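You operate a simulated robot arm through the tools that you are given. There is no shell and no other tool.

You are at the controls of a simulated robot arm. One attempt, no reset.

## Task
Test the stop: push it in, try up, free it, reset, then raise the boom to about 290 cm.

Only the result counts: the job must be done as asked and must still hold three seconds after the hand-in. Knocking over, shifting, dropping, spilling or breaking anything else fails it.

## Robot
A 7-joint arm with a two-finger parallel gripper, fixed in place. Base frame: the origin is at the foot of the arm, x ahead of it, y to its left, z up. Lengths are in cm, angles in rad, forces in N, time in s.
With the tool pointing down near the work surface it reaches from about 38 to 88 cm from the base axis. Its first joint turns from -2.496 to 2.496 rad. Payload 3 kg.
The TCP is the grasp point between the finger pads, 3 cm short of the fingertips. In the tool frame z runs along the fingers and y along their closing line. The gripper opens to 9.4 cm. The fingers are 2.8 cm wide and 1 cm thick; the gripper's body (5 by 9.6 cm) begins 5.5 cm behind the TCP.
Orientation is that of the tool frame in the base frame, as a unit quaternion [w, x, y, z]. With the fingers straight down and closing along the base's y, the tool's x points along the base's -x, its y along +y and its z along -z.

## Interface
- The arm moves only by the tool servo_tool. Its argument "deltas" is a list of rows, each a list of 6 numbers: the shift along the base's x, y, z in cm, then the turn, a rotation vector about the base's x, y, z in rad. In form: [[tx, ty, tz, wx, wy, wz], ...]. A call has 1 to 20 rows; each row is the pose to reach, as a shift and turn from the pose commanded when the call began. "fingers" is the finger opening in cm, from 0 to 9.4, set as the call begins (left out, the last holds). Rows are played at 5 a second. More than 5 cm and 0.15 rad between two rows, or a gripper value outside its range, and nothing of the call is played. A pose out of reach is approached as far as the arm can. The call stops where the force on the tool passes 90 N (or 10 N more than at its start, if that is more) or the arm is blocked; 0.2 s more then pass. The fingers move at their own pace (about 7.2 cm/s each) and stop on an object; they squeeze with about 45 N. The grip force told is the motor's: it shows also when the fingers shut on nothing. Time passes only in rows, and 0.2 s behind the last, so rows that repeat a pose let the fingers close. It gives the time, the measured TCP pose, the force on the tool (base axes), the opening and the grip force at its end, in the units of the frame above (readings bear some noise), with the torque about the TCP (base axes, N m) and any sound that the robot's microphone picked up, and new pictures: "views" is both (left out), scene, wrist or none.
- Cameras (640 x 400 px; columns grow to the right, rows downward): "scene" is fixed at [5.23, 64.99, 172.61]; the picture's right is [-0.54, -0.84, 0.00], its down [-0.58, 0.38, -0.72] and it looks along [0.60, -0.39, -0.70] (base axes); focal length 345 px, centre (320, 200). "wrist" rides on the gripper at [7.6, 1.4, -10.3] in the tool frame; the picture's right is [-0.18, 0.98, 0.00], its down [-0.75, -0.14, -0.64] and it looks along [-0.63, -0.12, 0.77] (tool axes); focal length 243 px, centre (320, 200). There is no depth. A picture from a camera that has moved, and an enlarged one, comes with that camera's place and axes in the base frame and with its lens.
- enlarge(camera, box): a new picture of the part [left, top, right, bottom] of that camera's present view, enlarged. No time passes.
- sign_off(): hands the job in; it is judged then, once.

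Nothing tells you positions but the pictures and the camera data. Unless the task says otherwise, let go and move clear before handing in.

The tools are called after "Call:" as a command line: name --pt "numbers of a row" for each row, then --argument value for the rest, lists and objects as JSON in quotes. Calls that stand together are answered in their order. servo_tool: Moves the arm, as the interface text tells. Its arguments: {"type":"object","properties":{"deltas":{"type":"array","items":{"type":"array","items":{"type":"number"}}},"fingers":{"type":"number"},"views":{"type":"string","enum":["both","scene","wrist","none"]}},"required":["deltas"]} The other tools are called the same way: enlarge (camera, box) takes an enlarged picture of a part of a camera's view; sign_off () hands the job in.

At the start:

```text
time_s: 0.0
eef_pos: [40.4, 29.32, 134.35]
ee_rot: [-0.001, -0.001, 1.0, 0.0]
contact_force: [0.4, -0.2, 0.1]
wrist_torque: [0.01, 0.0, 0.0]
gripper_width: 9.4
grip_force: 0.0
```

scene: 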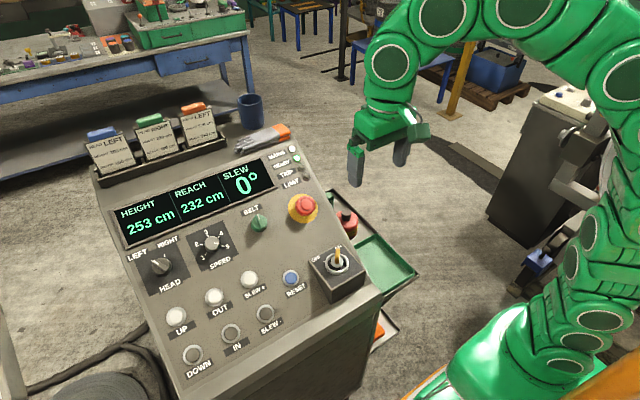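
wrist: 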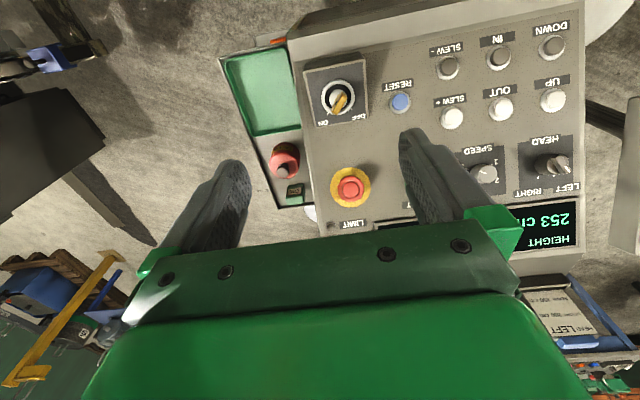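

I see a control console with a display (height 253 cm), buttons, a red mushroom emergency stop, a blue reset button and a key switch. I'll look closer before moving.

Call:
enlarge --camera "scene" --box '[80, 90, 400, 290]'

Call:
enlarge --camera "scene" --box '[140, 200, 400, 380]'

Call:
enlarge --camera "wrist" --box '[220, 10, 620, 260]'

```text
2.00 times, centred on (240, 190) of scene
camera zoom: at [5.23, 64.99, 172.61], right [-0.54, -0.84, 0.0], down [-0.58, 0.38, -0.72], along [0.6, -0.39, -0.7], focal length 690 px, centre (480, 220)
```

zoom: 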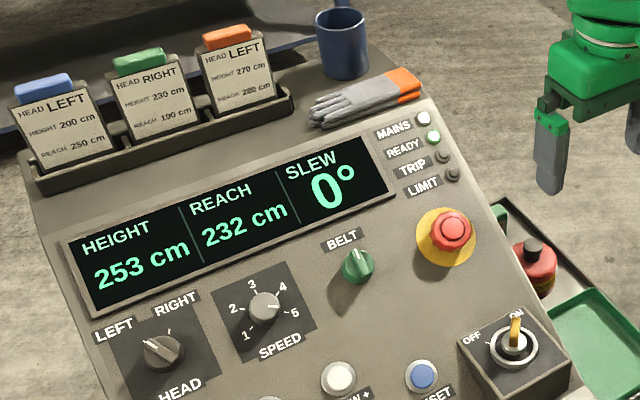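

```text
2.22 times, centred on (270, 290) of scene
camera zoom: at [5.23, 64.99, 172.61], right [-0.54, -0.84, 0.0], down [-0.58, 0.38, -0.72], along [0.6, -0.39, -0.7], focal length 767 px, centre (431, 0)
```

zoom: 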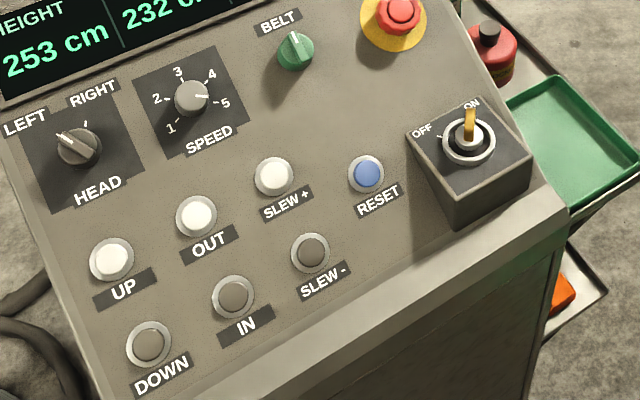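

```text
1.60 times, centred on (420, 135) of wrist
camera zoom: at [32.9, 30.75, 144.7], right [0.18, 0.98, 0.0], down [0.75, -0.14, 0.64], along [0.63, -0.12, -0.77], focal length 388 px, centre (160, 304)
```

zoom: 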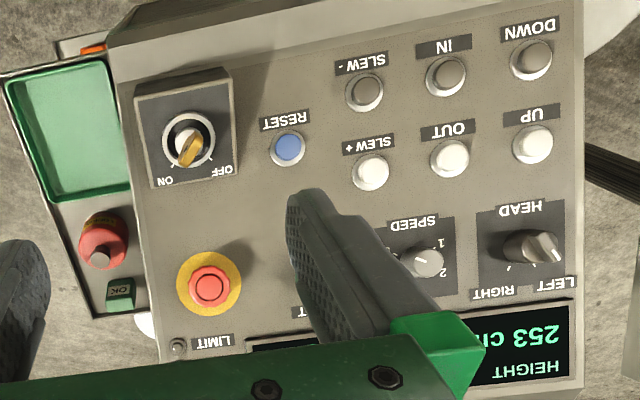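

The panel is square to the base's y axis and slopes about 29° up away from the arm. The stop is at about [64, 31, 104], UP at about [56, 72, 96] and RESET at about [52, 44, 94]. I'll zoom in on the stop's cap, the lamps and the knobs.

Call:
enlarge --camera "scene" --box '[270, 140, 350, 230]'

Call:
enlarge --camera "wrist" --box '[310, 150, 410, 235]'

Call:
enlarge --camera "scene" --box '[140, 215, 300, 315]'

```text
4.44 times, centred on (310, 185) of scene
camera zoom: at [5.23, 64.99, 172.61], right [-0.54, -0.84, 0.0], down [-0.58, 0.38, -0.72], along [0.6, -0.39, -0.7], focal length 1533 px, centre (364, 267)
```

zoom: 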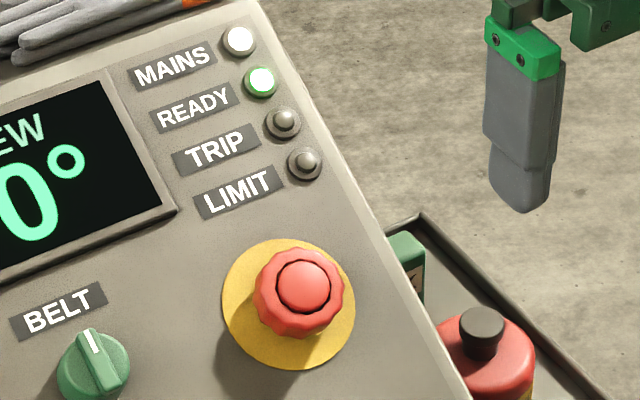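

```text
4.71 times, centred on (360, 192) of wrist
camera zoom: at [32.9, 30.75, 144.7], right [0.18, 0.98, 0.0], down [0.75, -0.14, 0.64], along [0.63, -0.12, -0.77], focal length 1142 px, centre (132, 235)
```

zoom: 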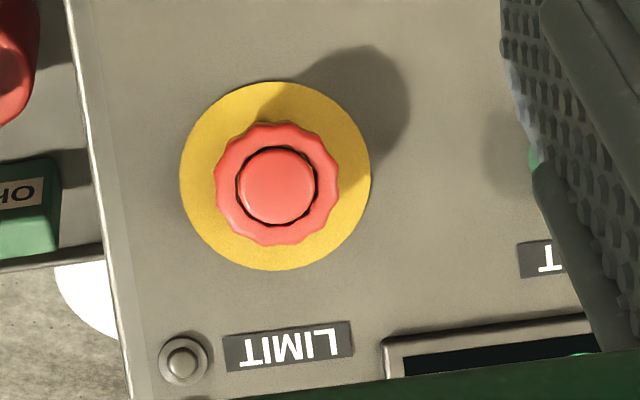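

```text
4.00 times, centred on (220, 265) of scene
camera zoom: at [5.23, 64.99, 172.61], right [-0.54, -0.84, 0.0], down [-0.58, 0.38, -0.72], along [0.6, -0.39, -0.7], focal length 1380 px, centre (720, -60)
```

zoom: 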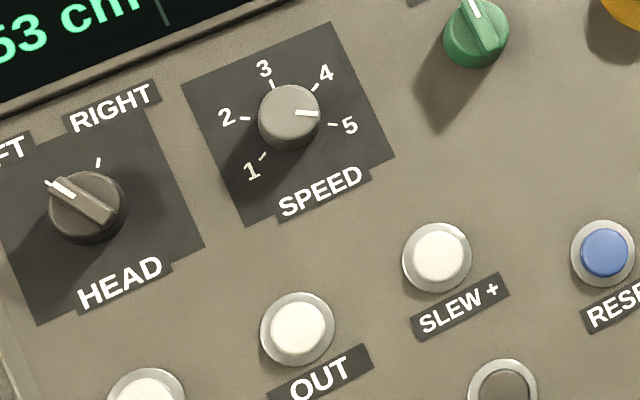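

The stop is a fluted twist-release head with a centre cap, the READY lamp is lit and no TRIP shows. I'll close the fingers, tilt the tool square to the panel and hover in front of the stop.

Call:
servo_tool --pt "2.5 0.3 -2.6 0 -0.075 0" --pt "5 0.6 -5.2 0 -0.15 0" --pt "7.5 0.9 -7.8 0 -0.225 0" --pt "10 1.2 -10.4 0 -0.3 0" --pt "12.5 1.5 -13.0 0 -0.375 0" --pt "15 1.75 -15.7 0 -0.45 0" --pt "17.7 2.0 -18.6 0 -0.51 0" --pt "17.7 2.0 -18.6 0 -0.51 0" --fingers 0

```text
time_s: 1.8
eef_pos: [58.17, 31.41, 115.85]
ee_rot: [0.253, -0.001, 0.967, 0.0]
contact_force: [0.5, -0.7, 1.0]
wrist_torque: [0.0, -0.02, -0.02]
gripper_width: 0.0
grip_force: 32.8
camera wrist: at [46.6, 32.71, 121.12], right [0.16, 0.98, 0.09], down [0.34, -0.14, 0.93], along [0.93, -0.12, -0.36], focal length 243 px, centre (320, 200)
```

scene: 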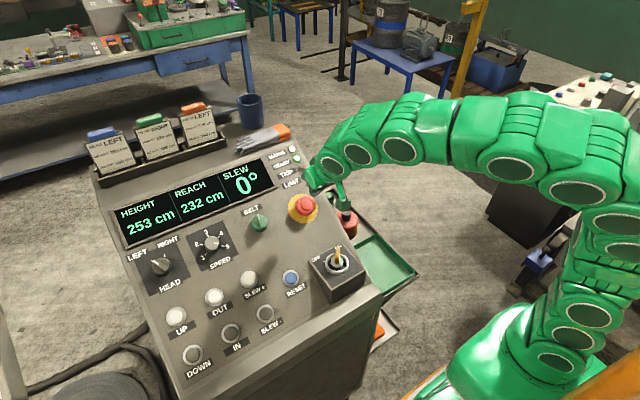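
wrist: 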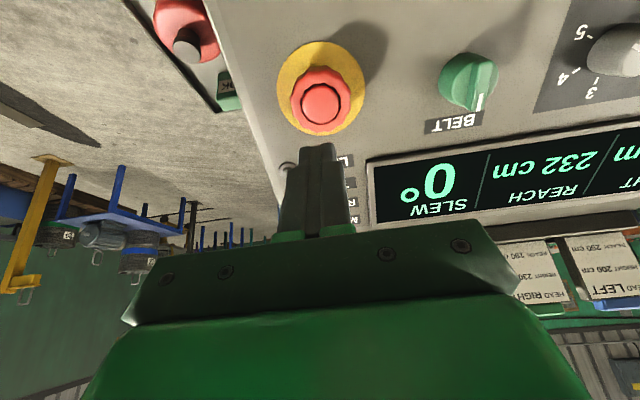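

The tool is tilted and hovering with the fingers closed. I'll refine the stop's position from this new view.

Call:
enlarge --camera "wrist" --box '[260, 30, 380, 150]'

Call:
enlarge --camera "scene" --box '[270, 140, 370, 240]'

```text
3.33 times, centred on (320, 90) of wrist
camera zoom: at [46.6, 32.71, 121.12], right [0.16, 0.98, 0.09], down [0.34, -0.14, 0.93], along [0.93, -0.12, -0.36], focal length 809 px, centre (320, 567)
```

zoom: 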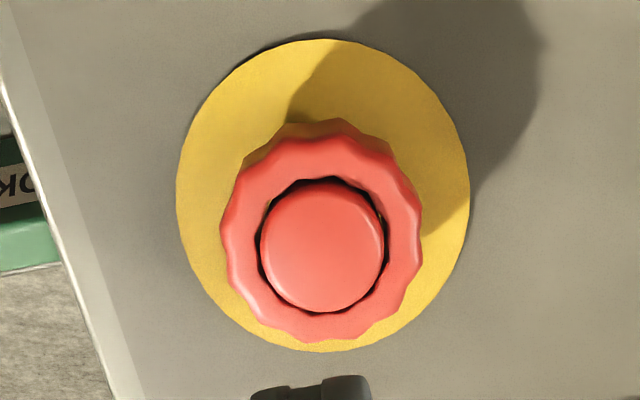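

```text
4.00 times, centred on (320, 190) of scene
camera zoom: at [5.23, 64.99, 172.61], right [-0.54, -0.84, 0.0], down [-0.58, 0.38, -0.72], along [0.6, -0.39, -0.7], focal length 1380 px, centre (320, 240)
```

zoom: 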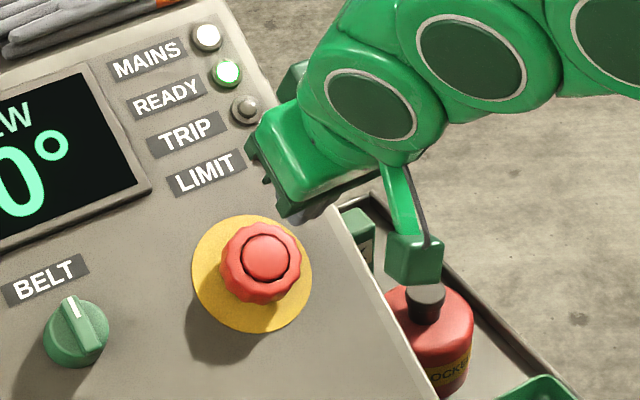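

The stop's cap is at about [63.7, 31.4, 105.3], with its axis about 29.5° from vertical, so the tool is almost in line with it. I'll move down to about 1.5 cm in front of it and check.

Call:
servo_tool --pt "0.68 0 -1.91 0 0 0" --pt "1.66 0 -3.66 0 0 0" --pt "2.64 0 -5.4 0 0 0" --pt "3.37 0 -6.71 0 0 0" --pt "3.37 0 -6.71 0 0 0"

```text
time_s: 3.0
eef_pos: [61.65, 31.41, 109.19]
ee_rot: [0.251, -0.002, 0.968, 0.001]
contact_force: [-0.5, 0.0, 0.1]
wrist_torque: [0.0, 0.04, -0.01]
gripper_width: 0.0
grip_force: 32.9
camera wrist: at [50.04, 32.74, 114.3], right [0.16, 0.98, 0.09], down [0.34, -0.14, 0.93], along [0.93, -0.12, -0.36], focal length 243 px, centre (320, 200)
```

scene: 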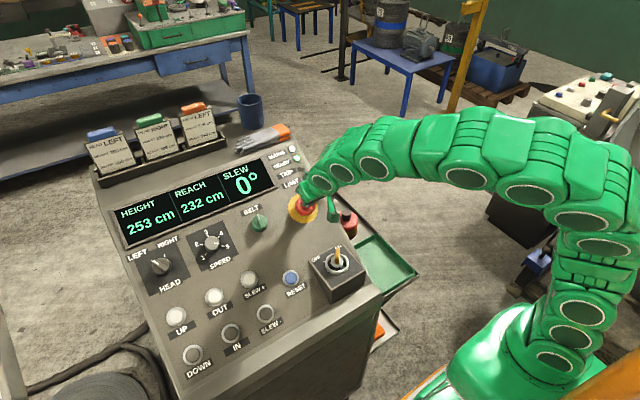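
wrist: 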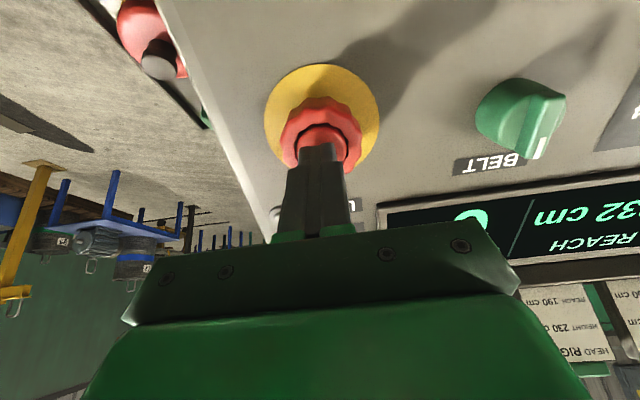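

The tips are centred and about 1.4 cm in front of the cap. I'll press slowly along the axis.

Call:
servo_tool --pt "0.2 0 -0.35 0 0 0" --pt "0.39 0 -0.7 0 0 0" --pt "0.54 0 -0.96 0 0 0" --pt "0.69 0 -1.22 0 0 0" --pt "0.83 0 -1.48 0 0 0" --pt "0.98 0 -1.74 0 0 0" --pt "1.08 0 -1.92 0 0 0" --pt "1.17 0 -2.09 0 0 0"

```text
time_s: 4.4
eef_pos: [62.23, 31.53, 107.94]
ee_rot: [0.253, -0.001, 0.967, -0.001]
contact_force: [-36.5, -10.3, 23.3]
wrist_torque: [-0.28, 0.09, -0.26]
gripper_width: 0.01
grip_force: 33.0
stopped in row 6: the force on the tool passed its limit at 104 N (the readings are from after the stop); the commanded pose is now the measured one
camera wrist: at [50.69, 32.72, 113.18], right [0.16, 0.98, 0.09], down [0.34, -0.14, 0.93], along [0.93, -0.12, -0.36], focal length 243 px, centre (320, 200)
```

scene: 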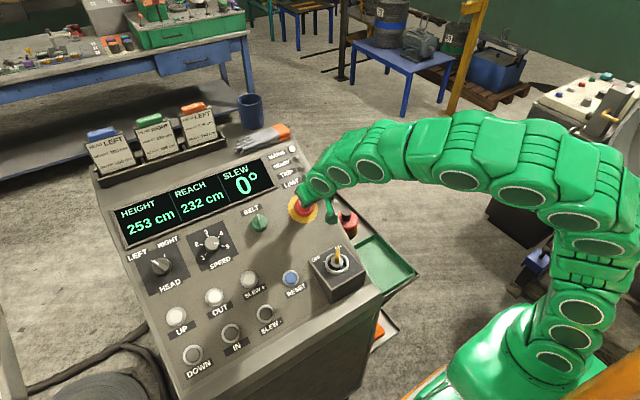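
wrist: 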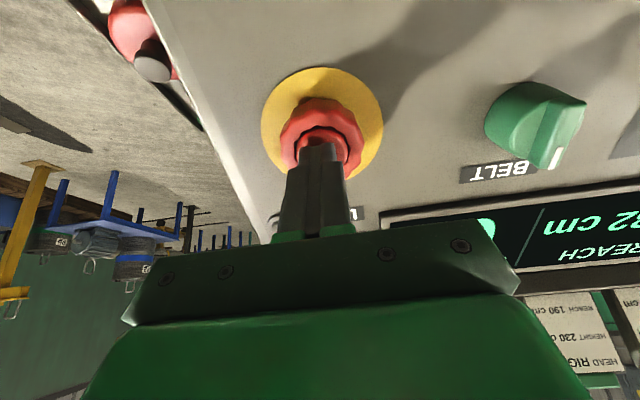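

The push stopped at 104 N after about 1.4 cm. I'll check the lamps and the cap.

Call:
enlarge --camera "scene" --box '[260, 135, 350, 235]'

Call:
enlarge --camera "wrist" --box '[250, 50, 400, 190]'

```text
4.00 times, centred on (305, 185) of scene
camera zoom: at [5.23, 64.99, 172.61], right [-0.54, -0.84, 0.0], down [-0.58, 0.38, -0.72], along [0.6, -0.39, -0.7], focal length 1380 px, centre (380, 260)
```

zoom: 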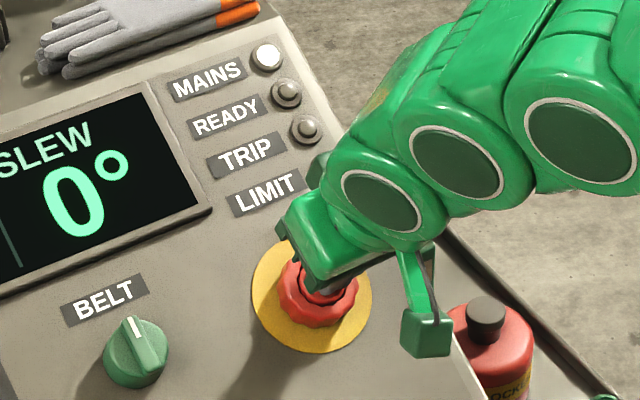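

```text
2.86 times, centred on (325, 120) of wrist
camera zoom: at [50.69, 32.72, 113.18], right [0.16, 0.98, 0.09], down [0.34, -0.14, 0.93], along [0.93, -0.12, -0.36], focal length 693 px, centre (306, 429)
```

zoom: 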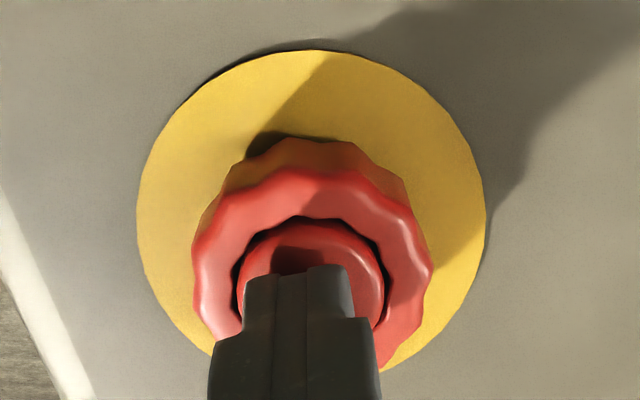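

The READY lamp is out, so the stop has been actuated. I'll back away along the axis and see whether it stays latched.

Call:
servo_tool --pt "-0.5 0 0.87 0 0 0" --pt "-1.5 0 2.6 0 0 0" --pt "-2.9 0 5.2 0 0 0" --pt "-4.9 0 8.7 0 0 0" --pt "-4.9 0 8.7 0 0 0"

```text
time_s: 5.6
eef_pos: [57.41, 31.3, 116.81]
ee_rot: [0.253, -0.001, 0.967, -0.001]
contact_force: [0.8, 0.0, -0.2]
wrist_torque: [0.01, 0.02, -0.01]
gripper_width: 0.01
grip_force: 32.8
camera wrist: at [45.91, 32.66, 121.9], right [0.16, 0.98, 0.09], down [0.34, -0.14, 0.93], along [0.93, -0.12, -0.36], focal length 243 px, centre (320, 200)
```

scene: 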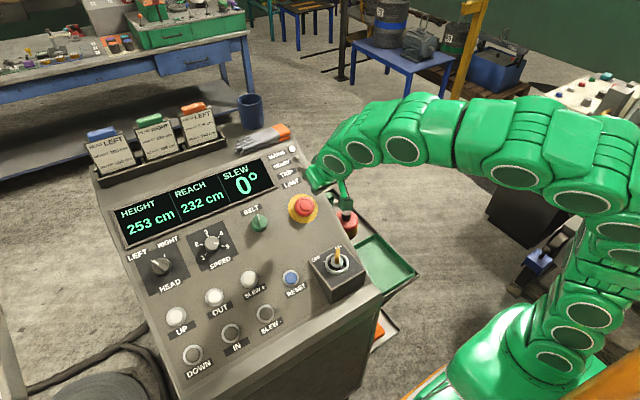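
wrist: 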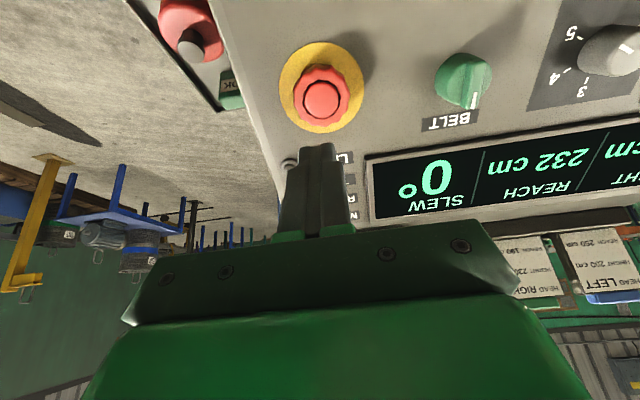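

Call:
enlarge --camera "scene" --box '[260, 135, 350, 235]'

Call:
enlarge --camera "wrist" --box '[260, 30, 380, 150]'

```text
4.00 times, centred on (305, 185) of scene
camera zoom: at [5.23, 64.99, 172.61], right [-0.54, -0.84, 0.0], down [-0.58, 0.38, -0.72], along [0.6, -0.39, -0.7], focal length 1380 px, centre (380, 260)
```

zoom: 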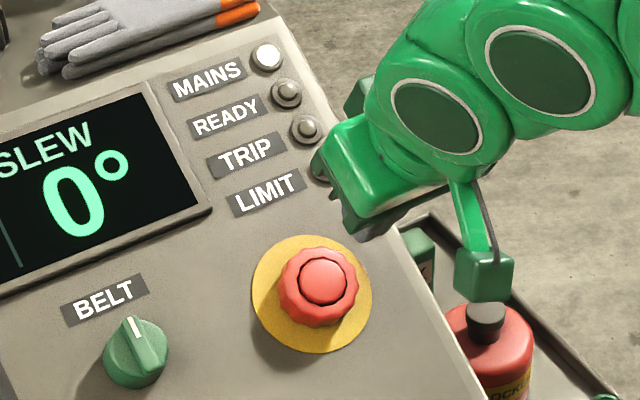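

```text
3.33 times, centred on (320, 90) of wrist
camera zoom: at [45.91, 32.66, 121.9], right [0.16, 0.98, 0.09], down [0.34, -0.14, 0.93], along [0.93, -0.12, -0.36], focal length 809 px, centre (320, 567)
```

zoom: 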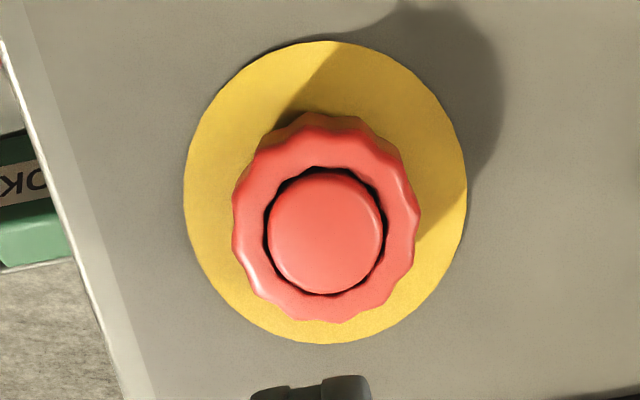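

The stop is latched (READY is out and the head sits lower). Now I'll move over to the UP button at about [56.3, 72.3, 95.9], hovering about 8 cm off.

Call:
servo_tool --pt "-0.65 4.1 -1.1 0 0 0" --pt "-1.3 8.2 -2.2 0 0 0" --pt "-1.95 12.3 -3.3 0 0 0" --pt "-2.6 16.4 -4.4 0 0 0" --pt "-3.25 20.5 -5.6 0 0 0" --pt "-3.9 24.6 -6.7 0 0 0" --pt "-4.55 28.7 -7.9 0 0 0" --pt "-5.2 32.8 -9.0 0 0 0" --pt "-5.85 36.9 -10.2 0 0 0" --pt "-6.5 41.0 -11.3 0 0 0" --pt "-6.5 41.0 -11.3 0 0 0"

```text
time_s: 8.0
eef_pos: [51.09, 72.52, 105.54]
ee_rot: [0.254, -0.001, 0.967, 0.0]
contact_force: [0.4, -0.3, -0.2]
wrist_torque: [-0.01, -0.02, -0.01]
gripper_width: 0.02
grip_force: 33.7
camera wrist: at [39.6, 73.88, 110.77], right [0.16, 0.98, 0.09], down [0.34, -0.14, 0.93], along [0.93, -0.12, -0.36], focal length 243 px, centre (320, 200)
```

scene: 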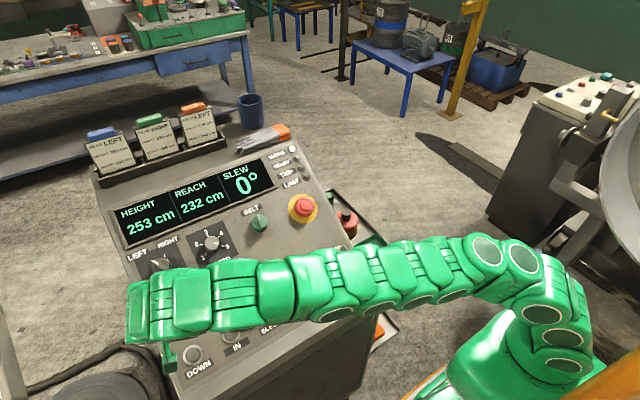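
wrist: 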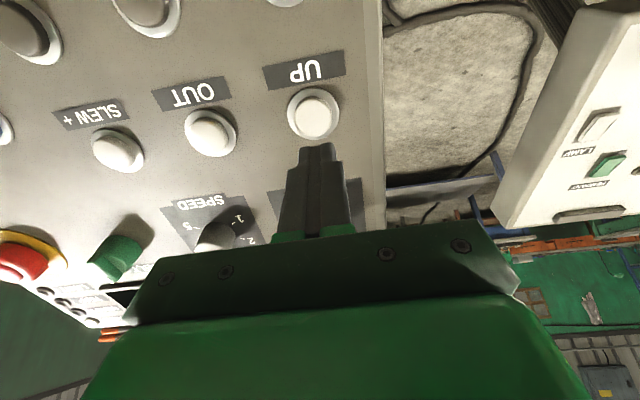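

The tool is reaching well over UP, and the button sits about 0.5 cm to the -y side of the tool axis. I'll shift over and approach to about 1.3 cm off.

Call:
servo_tool --pt "0.9 -0.4 -1.8 0 0 0" --pt "2.1 -0.4 -3.9 0 0 0" --pt "3.1 -0.4 -5.7 0 0 0" --pt "3.1 -0.4 -5.7 0 0 0"

Call:
enlarge --camera "wrist" --box '[240, 40, 400, 200]'

```text
time_s: 9.0
eef_pos: [54.12, 71.96, 99.86]
ee_rot: [0.254, -0.002, 0.967, 0.001]
contact_force: [-0.8, -1.3, 3.2]
wrist_torque: [-0.03, -0.11, -0.06]
gripper_width: 0.0
grip_force: 33.1
heard: click
camera wrist: at [42.5, 73.26, 104.97], right [0.16, 0.98, 0.09], down [0.34, -0.14, 0.93], along [0.93, -0.12, -0.36], focal length 243 px, centre (320, 200)
```

scene: 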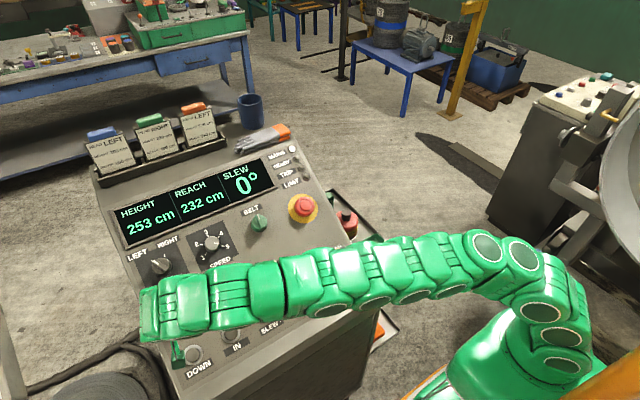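
wrist: 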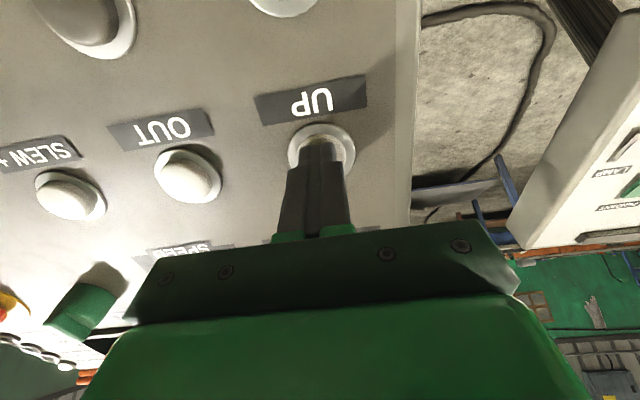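

```text
2.50 times, centred on (320, 120) of wrist
camera zoom: at [42.5, 73.26, 104.97], right [0.16, 0.98, 0.09], down [0.34, -0.14, 0.93], along [0.93, -0.12, -0.36], focal length 606 px, centre (320, 400)
```

zoom: 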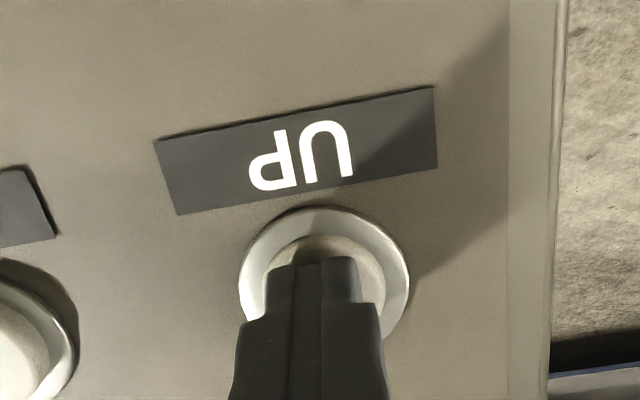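

I hit the button earlier than expected: a click was heard and the readout is still 253 cm. I'll press 0.2 cm deeper to be sure UP has really been tried, and check the display.

Call:
servo_tool --pt "0.05 0 -0.09 0 0 0" --pt "0.1 0 -0.17 0 0 0" --pt "0.1 0 -0.17 0 0 0"

Call:
enlarge --camera "scene" --box '[100, 135, 340, 285]'

Call:
enlarge --camera "wrist" --box '[240, 40, 400, 200]'

```text
time_s: 9.8
eef_pos: [54.08, 72.08, 99.67]
ee_rot: [0.255, -0.001, 0.967, 0.0]
contact_force: [-12.5, -13.2, 26.4]
wrist_torque: [-0.31, -0.4, -0.35]
gripper_width: 0.02
grip_force: 33.3
camera wrist: at [42.56, 73.33, 104.82], right [0.16, 0.98, 0.09], down [0.34, -0.14, 0.93], along [0.93, -0.11, -0.36], focal length 243 px, centre (320, 200)
```

scene: 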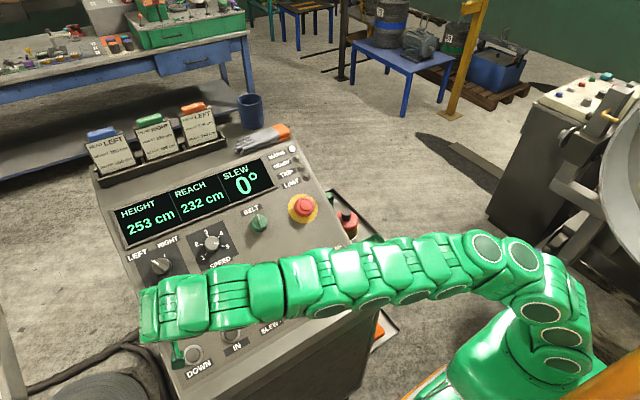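
wrist: 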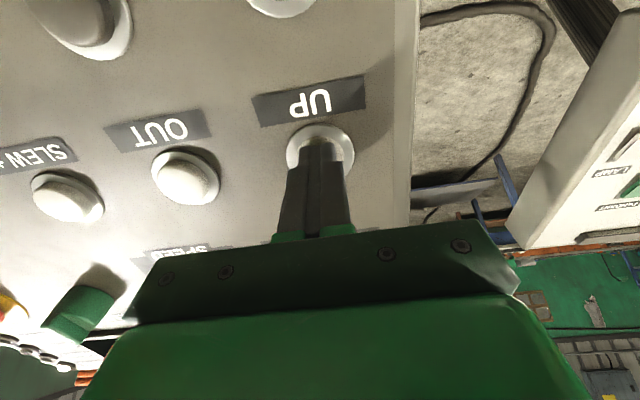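

```text
2.67 times, centred on (220, 210) of scene
camera zoom: at [5.23, 64.99, 172.61], right [-0.54, -0.84, 0.0], down [-0.58, 0.38, -0.72], along [0.6, -0.39, -0.7], focal length 920 px, centre (587, 173)
```

zoom: 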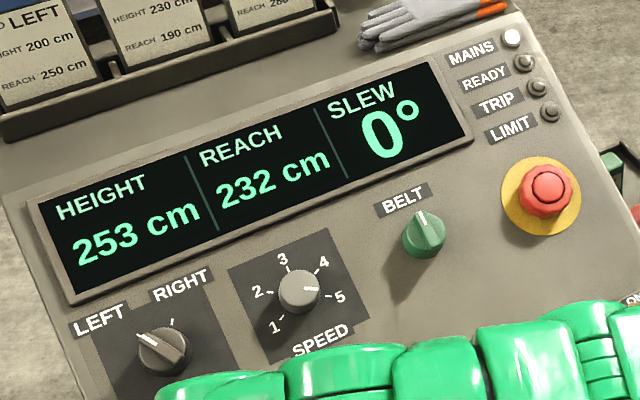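

```text
2.50 times, centred on (320, 120) of wrist
camera zoom: at [42.56, 73.33, 104.82], right [0.16, 0.98, 0.09], down [0.34, -0.14, 0.93], along [0.93, -0.11, -0.36], focal length 606 px, centre (320, 400)
```

zoom: 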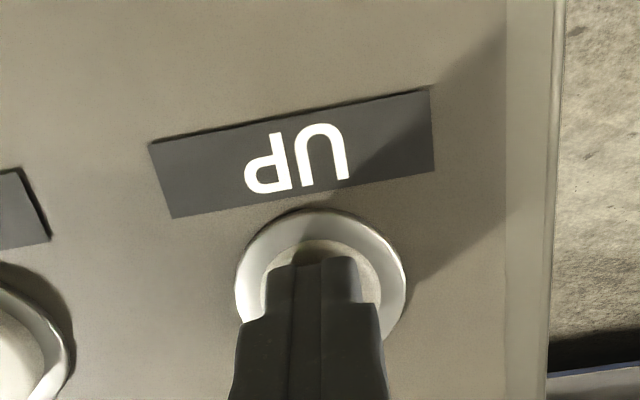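

UP is bottomed out (about 30 N) and the readout holds at 253 cm, so the stop works. Now I'll release UP, travel back above the stop and open the fingers for the twist release.

Call:
servo_tool --pt "-1.0 0 1.75 0 0 0" --pt "-2.45 0 4.4 0 0 0" --pt "-3.9 0 7.0 0 0 0" --pt "-3.0 -4.1 7.65 0 0 0" --pt "-2.1 -8.1 8.3 0 0 0" --pt "-1.2 -12.2 8.95 0 0 0" --pt "-0.3 -16.2 9.6 0 0 0" --pt "0.65 -20.3 10.25 0 0 0" --pt "1.55 -24.4 10.9 0 0 0" --pt "2.45 -28.4 11.55 0 0 0" --pt "3.35 -32.5 12.2 0 0 0" --pt "4.3 -36.5 12.85 0 0 0" --pt "5.2 -40.6 13.5 0 0 0" --pt "5.2 -40.6 13.5 0 0 0"

Call:
servo_tool --pt "0 0 0 0 0 0" --pt "0 0 0 0 0 0" --pt "0 0 0 0 0 0" --fingers 9.4

Call:
enlarge --camera "wrist" --box '[220, 20, 420, 170]'

Call:
enlarge --camera "scene" --box '[260, 135, 360, 235]'

```text
time_s: 12.8
eef_pos: [59.33, 31.29, 112.82]
ee_rot: [0.253, -0.002, 0.967, 0.001]
contact_force: [-0.6, 0.1, 0.0]
wrist_torque: [0.01, 0.01, 0.0]
gripper_width: 0.0
grip_force: 32.8
camera wrist: at [47.87, 32.73, 118.05], right [0.16, 0.98, 0.09], down [0.34, -0.14, 0.93], along [0.93, -0.12, -0.36], focal length 243 px, centre (320, 200)
```

scene: 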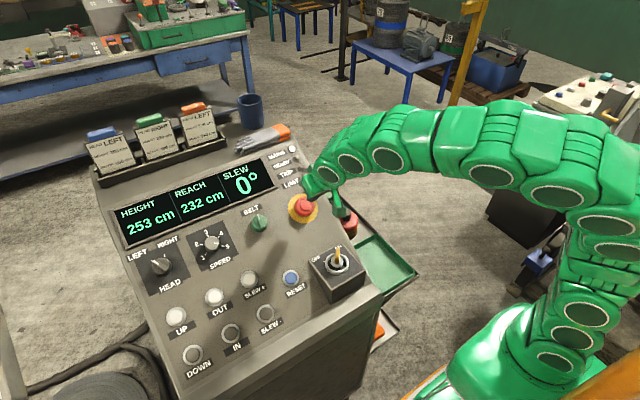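
wrist: 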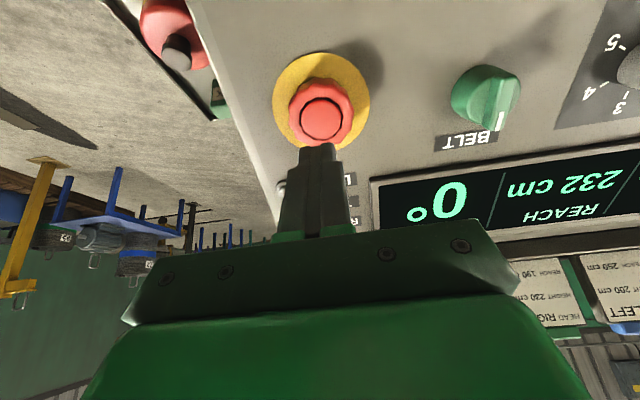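

```text
time_s: 13.6
eef_pos: [59.45, 31.48, 112.82]
ee_rot: [0.253, -0.002, 0.967, 0.001]
contact_force: [-0.3, -0.6, 0.0]
wrist_torque: [-0.01, 0.03, 0.02]
gripper_width: 9.4
grip_force: 0.0
camera wrist: at [47.87, 32.76, 118.02], right [0.16, 0.98, 0.09], down [0.34, -0.14, 0.93], along [0.93, -0.12, -0.36], focal length 243 px, centre (320, 200)
```

scene: 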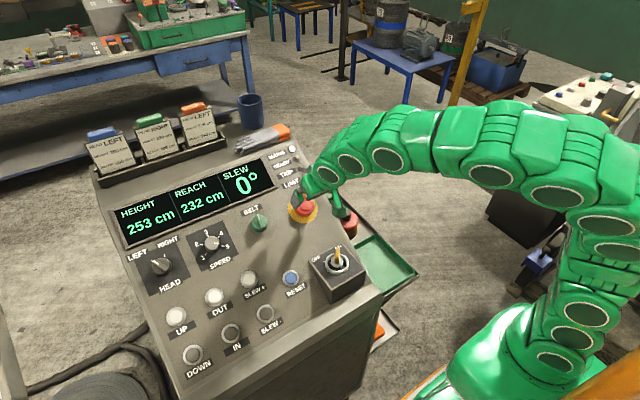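
wrist: 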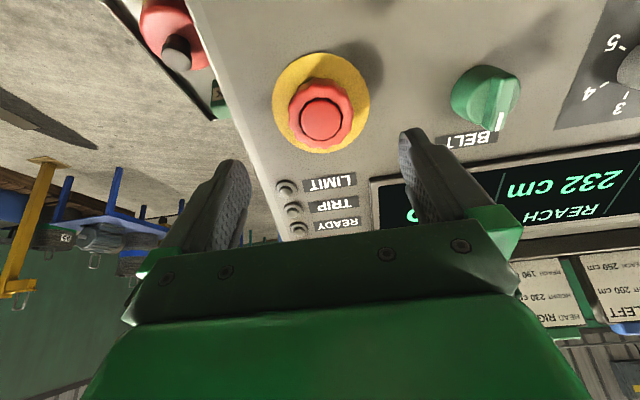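

```text
2.67 times, centred on (320, 95) of wrist
camera zoom: at [47.87, 32.76, 118.02], right [0.16, 0.98, 0.09], down [0.34, -0.14, 0.93], along [0.93, -0.12, -0.36], focal length 647 px, centre (320, 480)
```

zoom: 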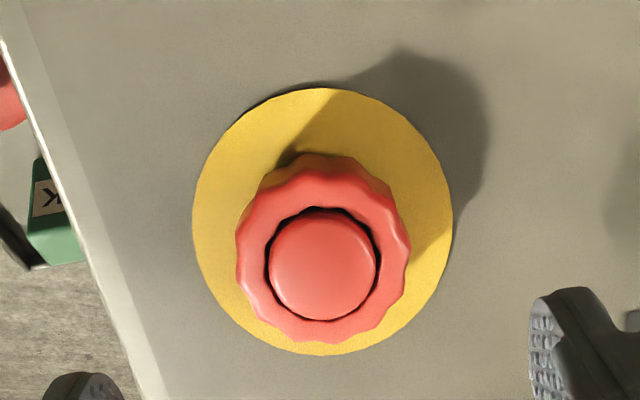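

```text
4.00 times, centred on (310, 185) of scene
camera zoom: at [5.23, 64.99, 172.61], right [-0.54, -0.84, 0.0], down [-0.58, 0.38, -0.72], along [0.6, -0.39, -0.7], focal length 1380 px, centre (360, 260)
```

zoom: 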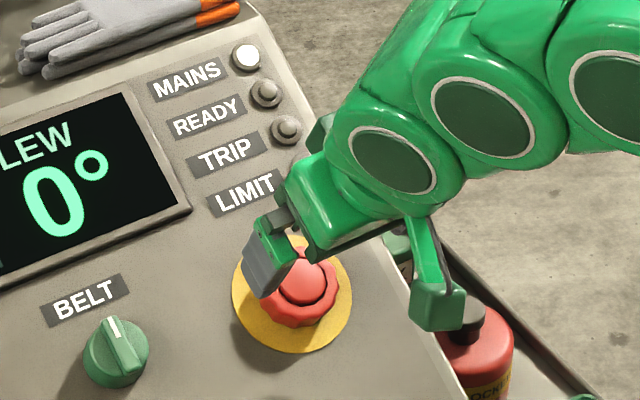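

The open fingers are centred on the stop (0.1 cm or better in y). I'll descend to straddle the fluted ring, about 2 cm past its face.

Call:
servo_tool --pt "0.9 0 -1.75 0 0 0" --pt "1.87 0 -3.5 0 0 0" --pt "2.85 0 -5.24 0 0 0" --pt "3.35 0 -6.1 0 0 0" --pt "3.73 0 -6.85 0 0 0" --pt "3.73 0 -6.85 0 0 0"

Call:
enlarge --camera "wrist" --box '[200, 40, 440, 230]'

Call:
enlarge --camera "scene" --box '[260, 135, 360, 235]'

```text
time_s: 15.0
eef_pos: [63.04, 31.49, 106.19]
ee_rot: [0.253, -0.003, 0.967, 0.001]
contact_force: [0.1, 0.9, -0.3]
wrist_torque: [0.03, -0.01, -0.02]
gripper_width: 9.4
grip_force: 0.0
camera wrist: at [51.52, 32.81, 111.32], right [0.16, 0.98, 0.09], down [0.34, -0.14, 0.93], along [0.93, -0.12, -0.36], focal length 243 px, centre (320, 200)
```

scene: 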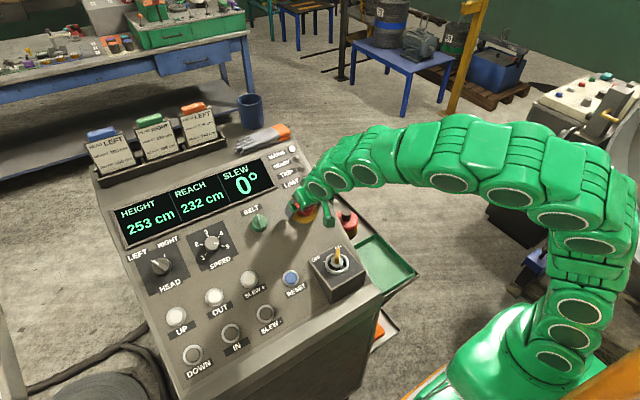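
wrist: 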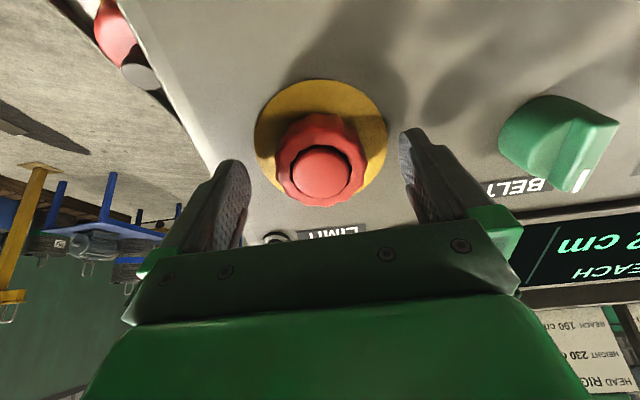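

```text
2.11 times, centred on (320, 135) of wrist
camera zoom: at [51.52, 32.81, 111.32], right [0.16, 0.98, 0.09], down [0.34, -0.14, 0.93], along [0.93, -0.12, -0.36], focal length 511 px, centre (320, 337)
```

zoom: 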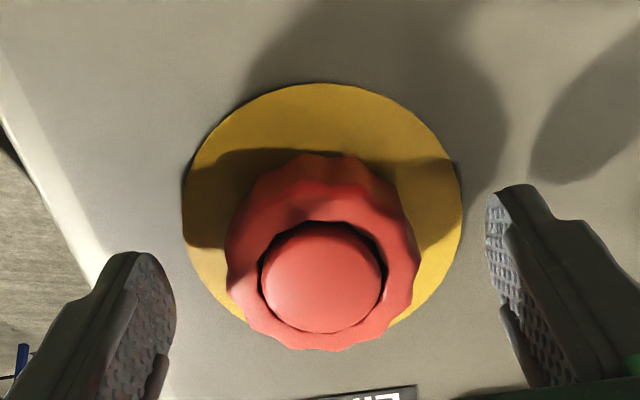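

```text
4.00 times, centred on (310, 185) of scene
camera zoom: at [5.23, 64.99, 172.61], right [-0.54, -0.84, 0.0], down [-0.58, 0.38, -0.72], along [0.6, -0.39, -0.7], focal length 1380 px, centre (360, 260)
```

zoom: 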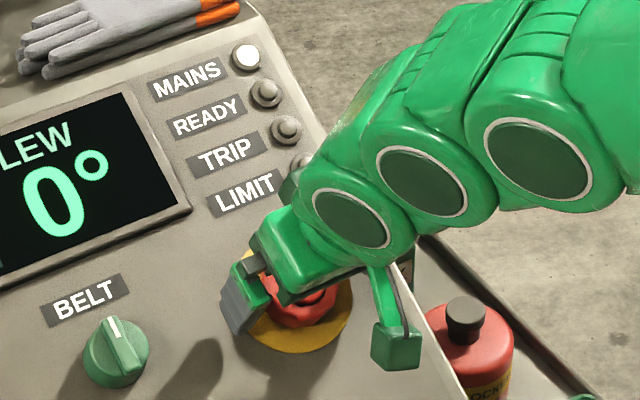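

The fingers straddle the ring by about 1.6 cm with clearance to the plate. I'll go 0.5 cm deeper and close on the ring.

Call:
servo_tool --pt "0.25 0 -0.44 0 0 0" --pt "0.25 0 -0.44 0 0 0" --views "none"

Call:
servo_tool --pt "0 0 0 0 0 0" --pt "0 0 0 0 0 0" --pt "0 0 0 0 0 0" --pt "0 0 0 0 0 0" --fingers 3

Call:
enlarge --camera "wrist" --box '[200, 40, 440, 230]'

```text
time_s: 15.6
eef_pos: [63.29, 31.55, 105.64]
ee_rot: [0.254, -0.002, 0.967, 0.0]
contact_force: [1.2, -0.8, -0.8]
wrist_torque: [-0.02, 0.02, -0.01]
gripper_width: 9.4
grip_force: 0.1
```

```text
time_s: 16.6
eef_pos: [63.37, 31.31, 105.72]
ee_rot: [0.253, -0.002, 0.967, 0.001]
contact_force: [1.3, 9.0, -2.1]
wrist_torque: [-0.13, -0.04, -0.05]
gripper_width: 5.32
grip_force: 44.3
camera wrist: at [51.7, 32.84, 110.91], right [0.16, 0.98, 0.09], down [0.34, -0.14, 0.93], along [0.93, -0.12, -0.36], focal length 243 px, centre (320, 200)
```

scene: 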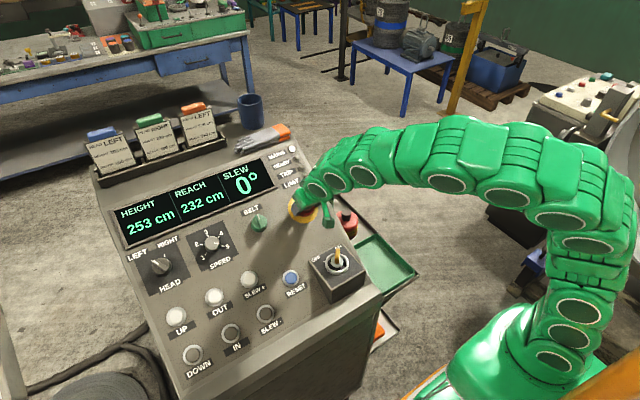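
wrist: 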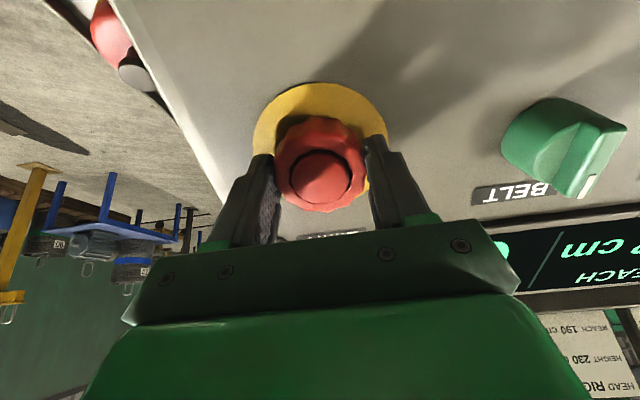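

```text
2.11 times, centred on (320, 135) of wrist
camera zoom: at [51.7, 32.84, 110.91], right [0.16, 0.98, 0.09], down [0.34, -0.14, 0.93], along [0.93, -0.12, -0.36], focal length 511 px, centre (320, 337)
```

zoom: 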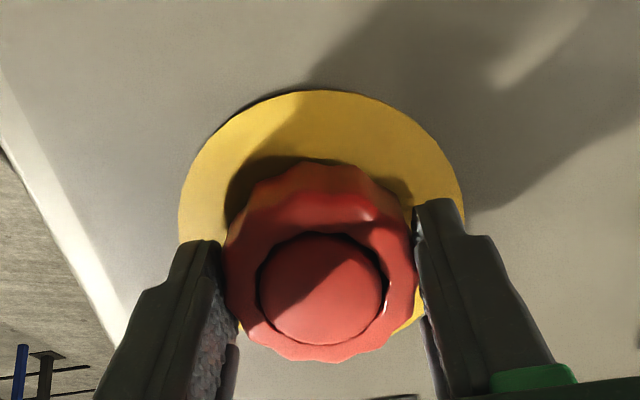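

The ring is gripped (5.3 cm wide, 44 N). I'll twist clockwise about the panel normal, listening for the release.

Call:
servo_tool --pt "0 0 0 0.049 0 -0.0872" --pt "0 0 0 0.098 0 -0.1744" --pt "0 0 0 0.147 0 -0.2616" --pt "0 0 0 0.196 0 -0.3488" --pt "0 0 0 0.245 0 -0.436" --pt "0 0 0 0.294 0 -0.5232" --pt "0 0 0 0.294 0 -0.5232"

Call:
enlarge --camera "wrist" --box '[200, 40, 440, 230]'

Call:
enlarge --camera "scene" --box '[260, 135, 360, 235]'

```text
time_s: 18.2
eef_pos: [63.24, 31.64, 105.75]
ee_rot: [0.243, 0.284, 0.924, 0.076]
contact_force: [-6.1, 21.2, 19.7]
wrist_torque: [0.85, -0.59, 0.48]
gripper_width: 5.37
grip_force: 45.3
camera wrist: at [53.57, 36.96, 111.92], right [0.61, 0.71, 0.35], down [0.16, -0.54, 0.83], along [0.77, -0.45, -0.44], focal length 243 px, centre (320, 200)
```

scene: 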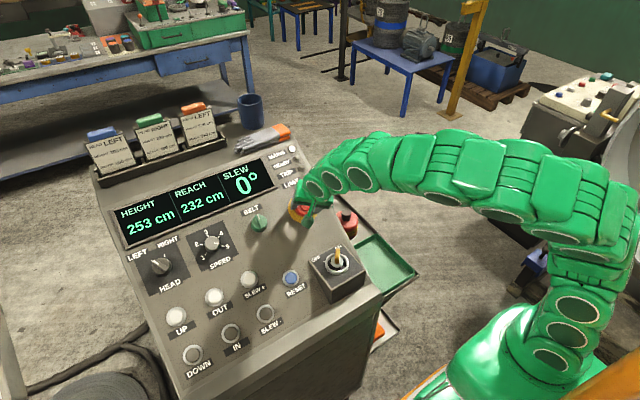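
wrist: 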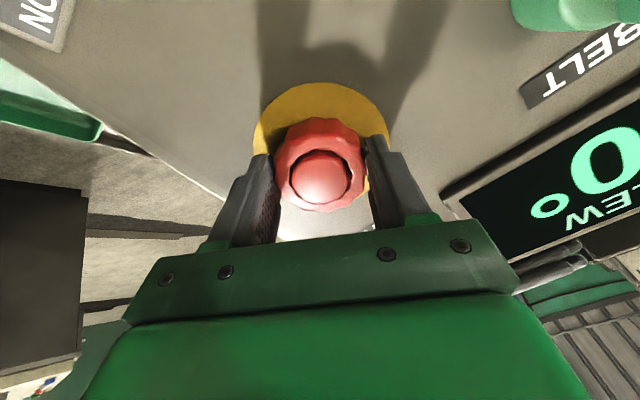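

```text
2.11 times, centred on (320, 135) of wrist
camera zoom: at [53.57, 36.96, 111.92], right [0.61, 0.71, 0.35], down [0.16, -0.54, 0.83], along [0.77, -0.45, -0.44], focal length 511 px, centre (320, 337)
```

zoom: 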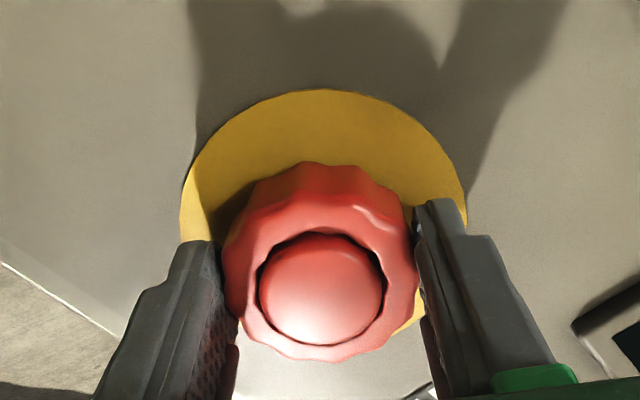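

```text
4.00 times, centred on (310, 185) of scene
camera zoom: at [5.23, 64.99, 172.61], right [-0.54, -0.84, 0.0], down [-0.58, 0.38, -0.72], along [0.6, -0.39, -0.7], focal length 1380 px, centre (360, 260)
```

zoom: 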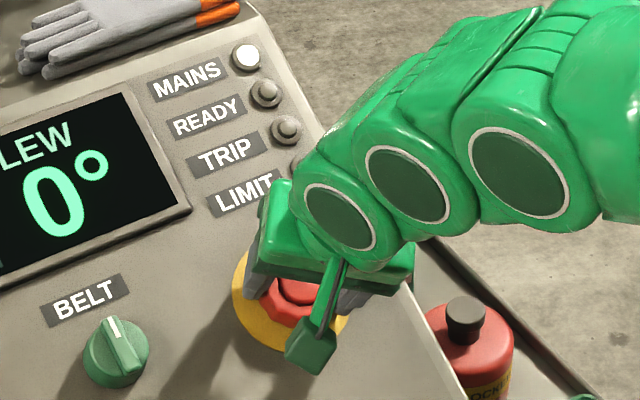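

The ring turned with the gripper, and there is now an outward push of about 20 N on the tool. I'll turn a bit further to be sure of the release.

Call:
servo_tool --pt "0 0 0 0.049 0 -0.0872" --pt "0 0 0 0.098 0 -0.1744" --pt "0 0 0 0.147 0 -0.2616" --pt "0 0 0 0.147 0 -0.2616"

Call:
enlarge --camera "wrist" --box '[200, 40, 440, 230]'

```text
time_s: 19.2
eef_pos: [63.28, 31.62, 105.66]
ee_rot: [0.23, 0.42, 0.871, 0.112]
contact_force: [-7.1, 35.6, 42.2]
wrist_torque: [1.28, -1.51, 0.87]
gripper_width: 5.36
grip_force: 45.2
camera wrist: at [55.23, 38.36, 112.81], right [0.77, 0.47, 0.44], down [0.0, -0.68, 0.73], along [0.64, -0.57, -0.52], focal length 243 px, centre (320, 200)
```

scene: 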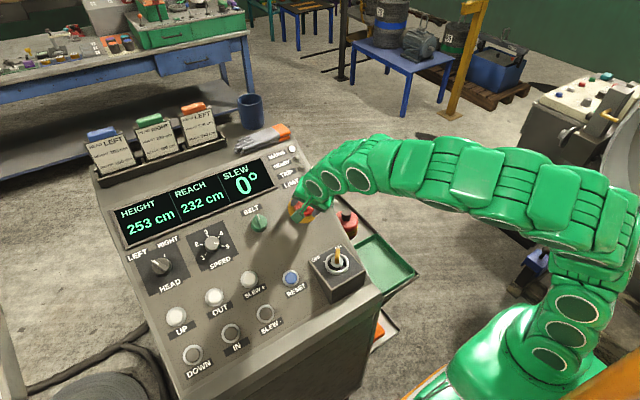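
wrist: 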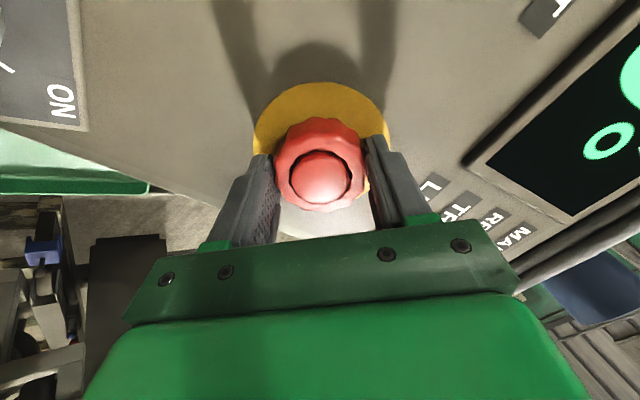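

```text
2.11 times, centred on (320, 135) of wrist
camera zoom: at [55.23, 38.36, 112.81], right [0.77, 0.47, 0.44], down [0.0, -0.68, 0.73], along [0.64, -0.57, -0.52], focal length 511 px, centre (320, 337)
```

zoom: 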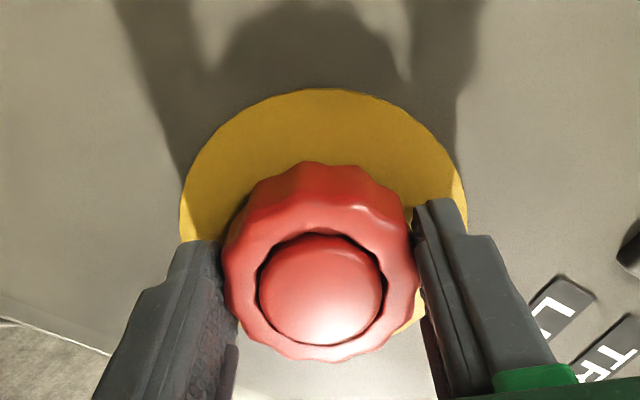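

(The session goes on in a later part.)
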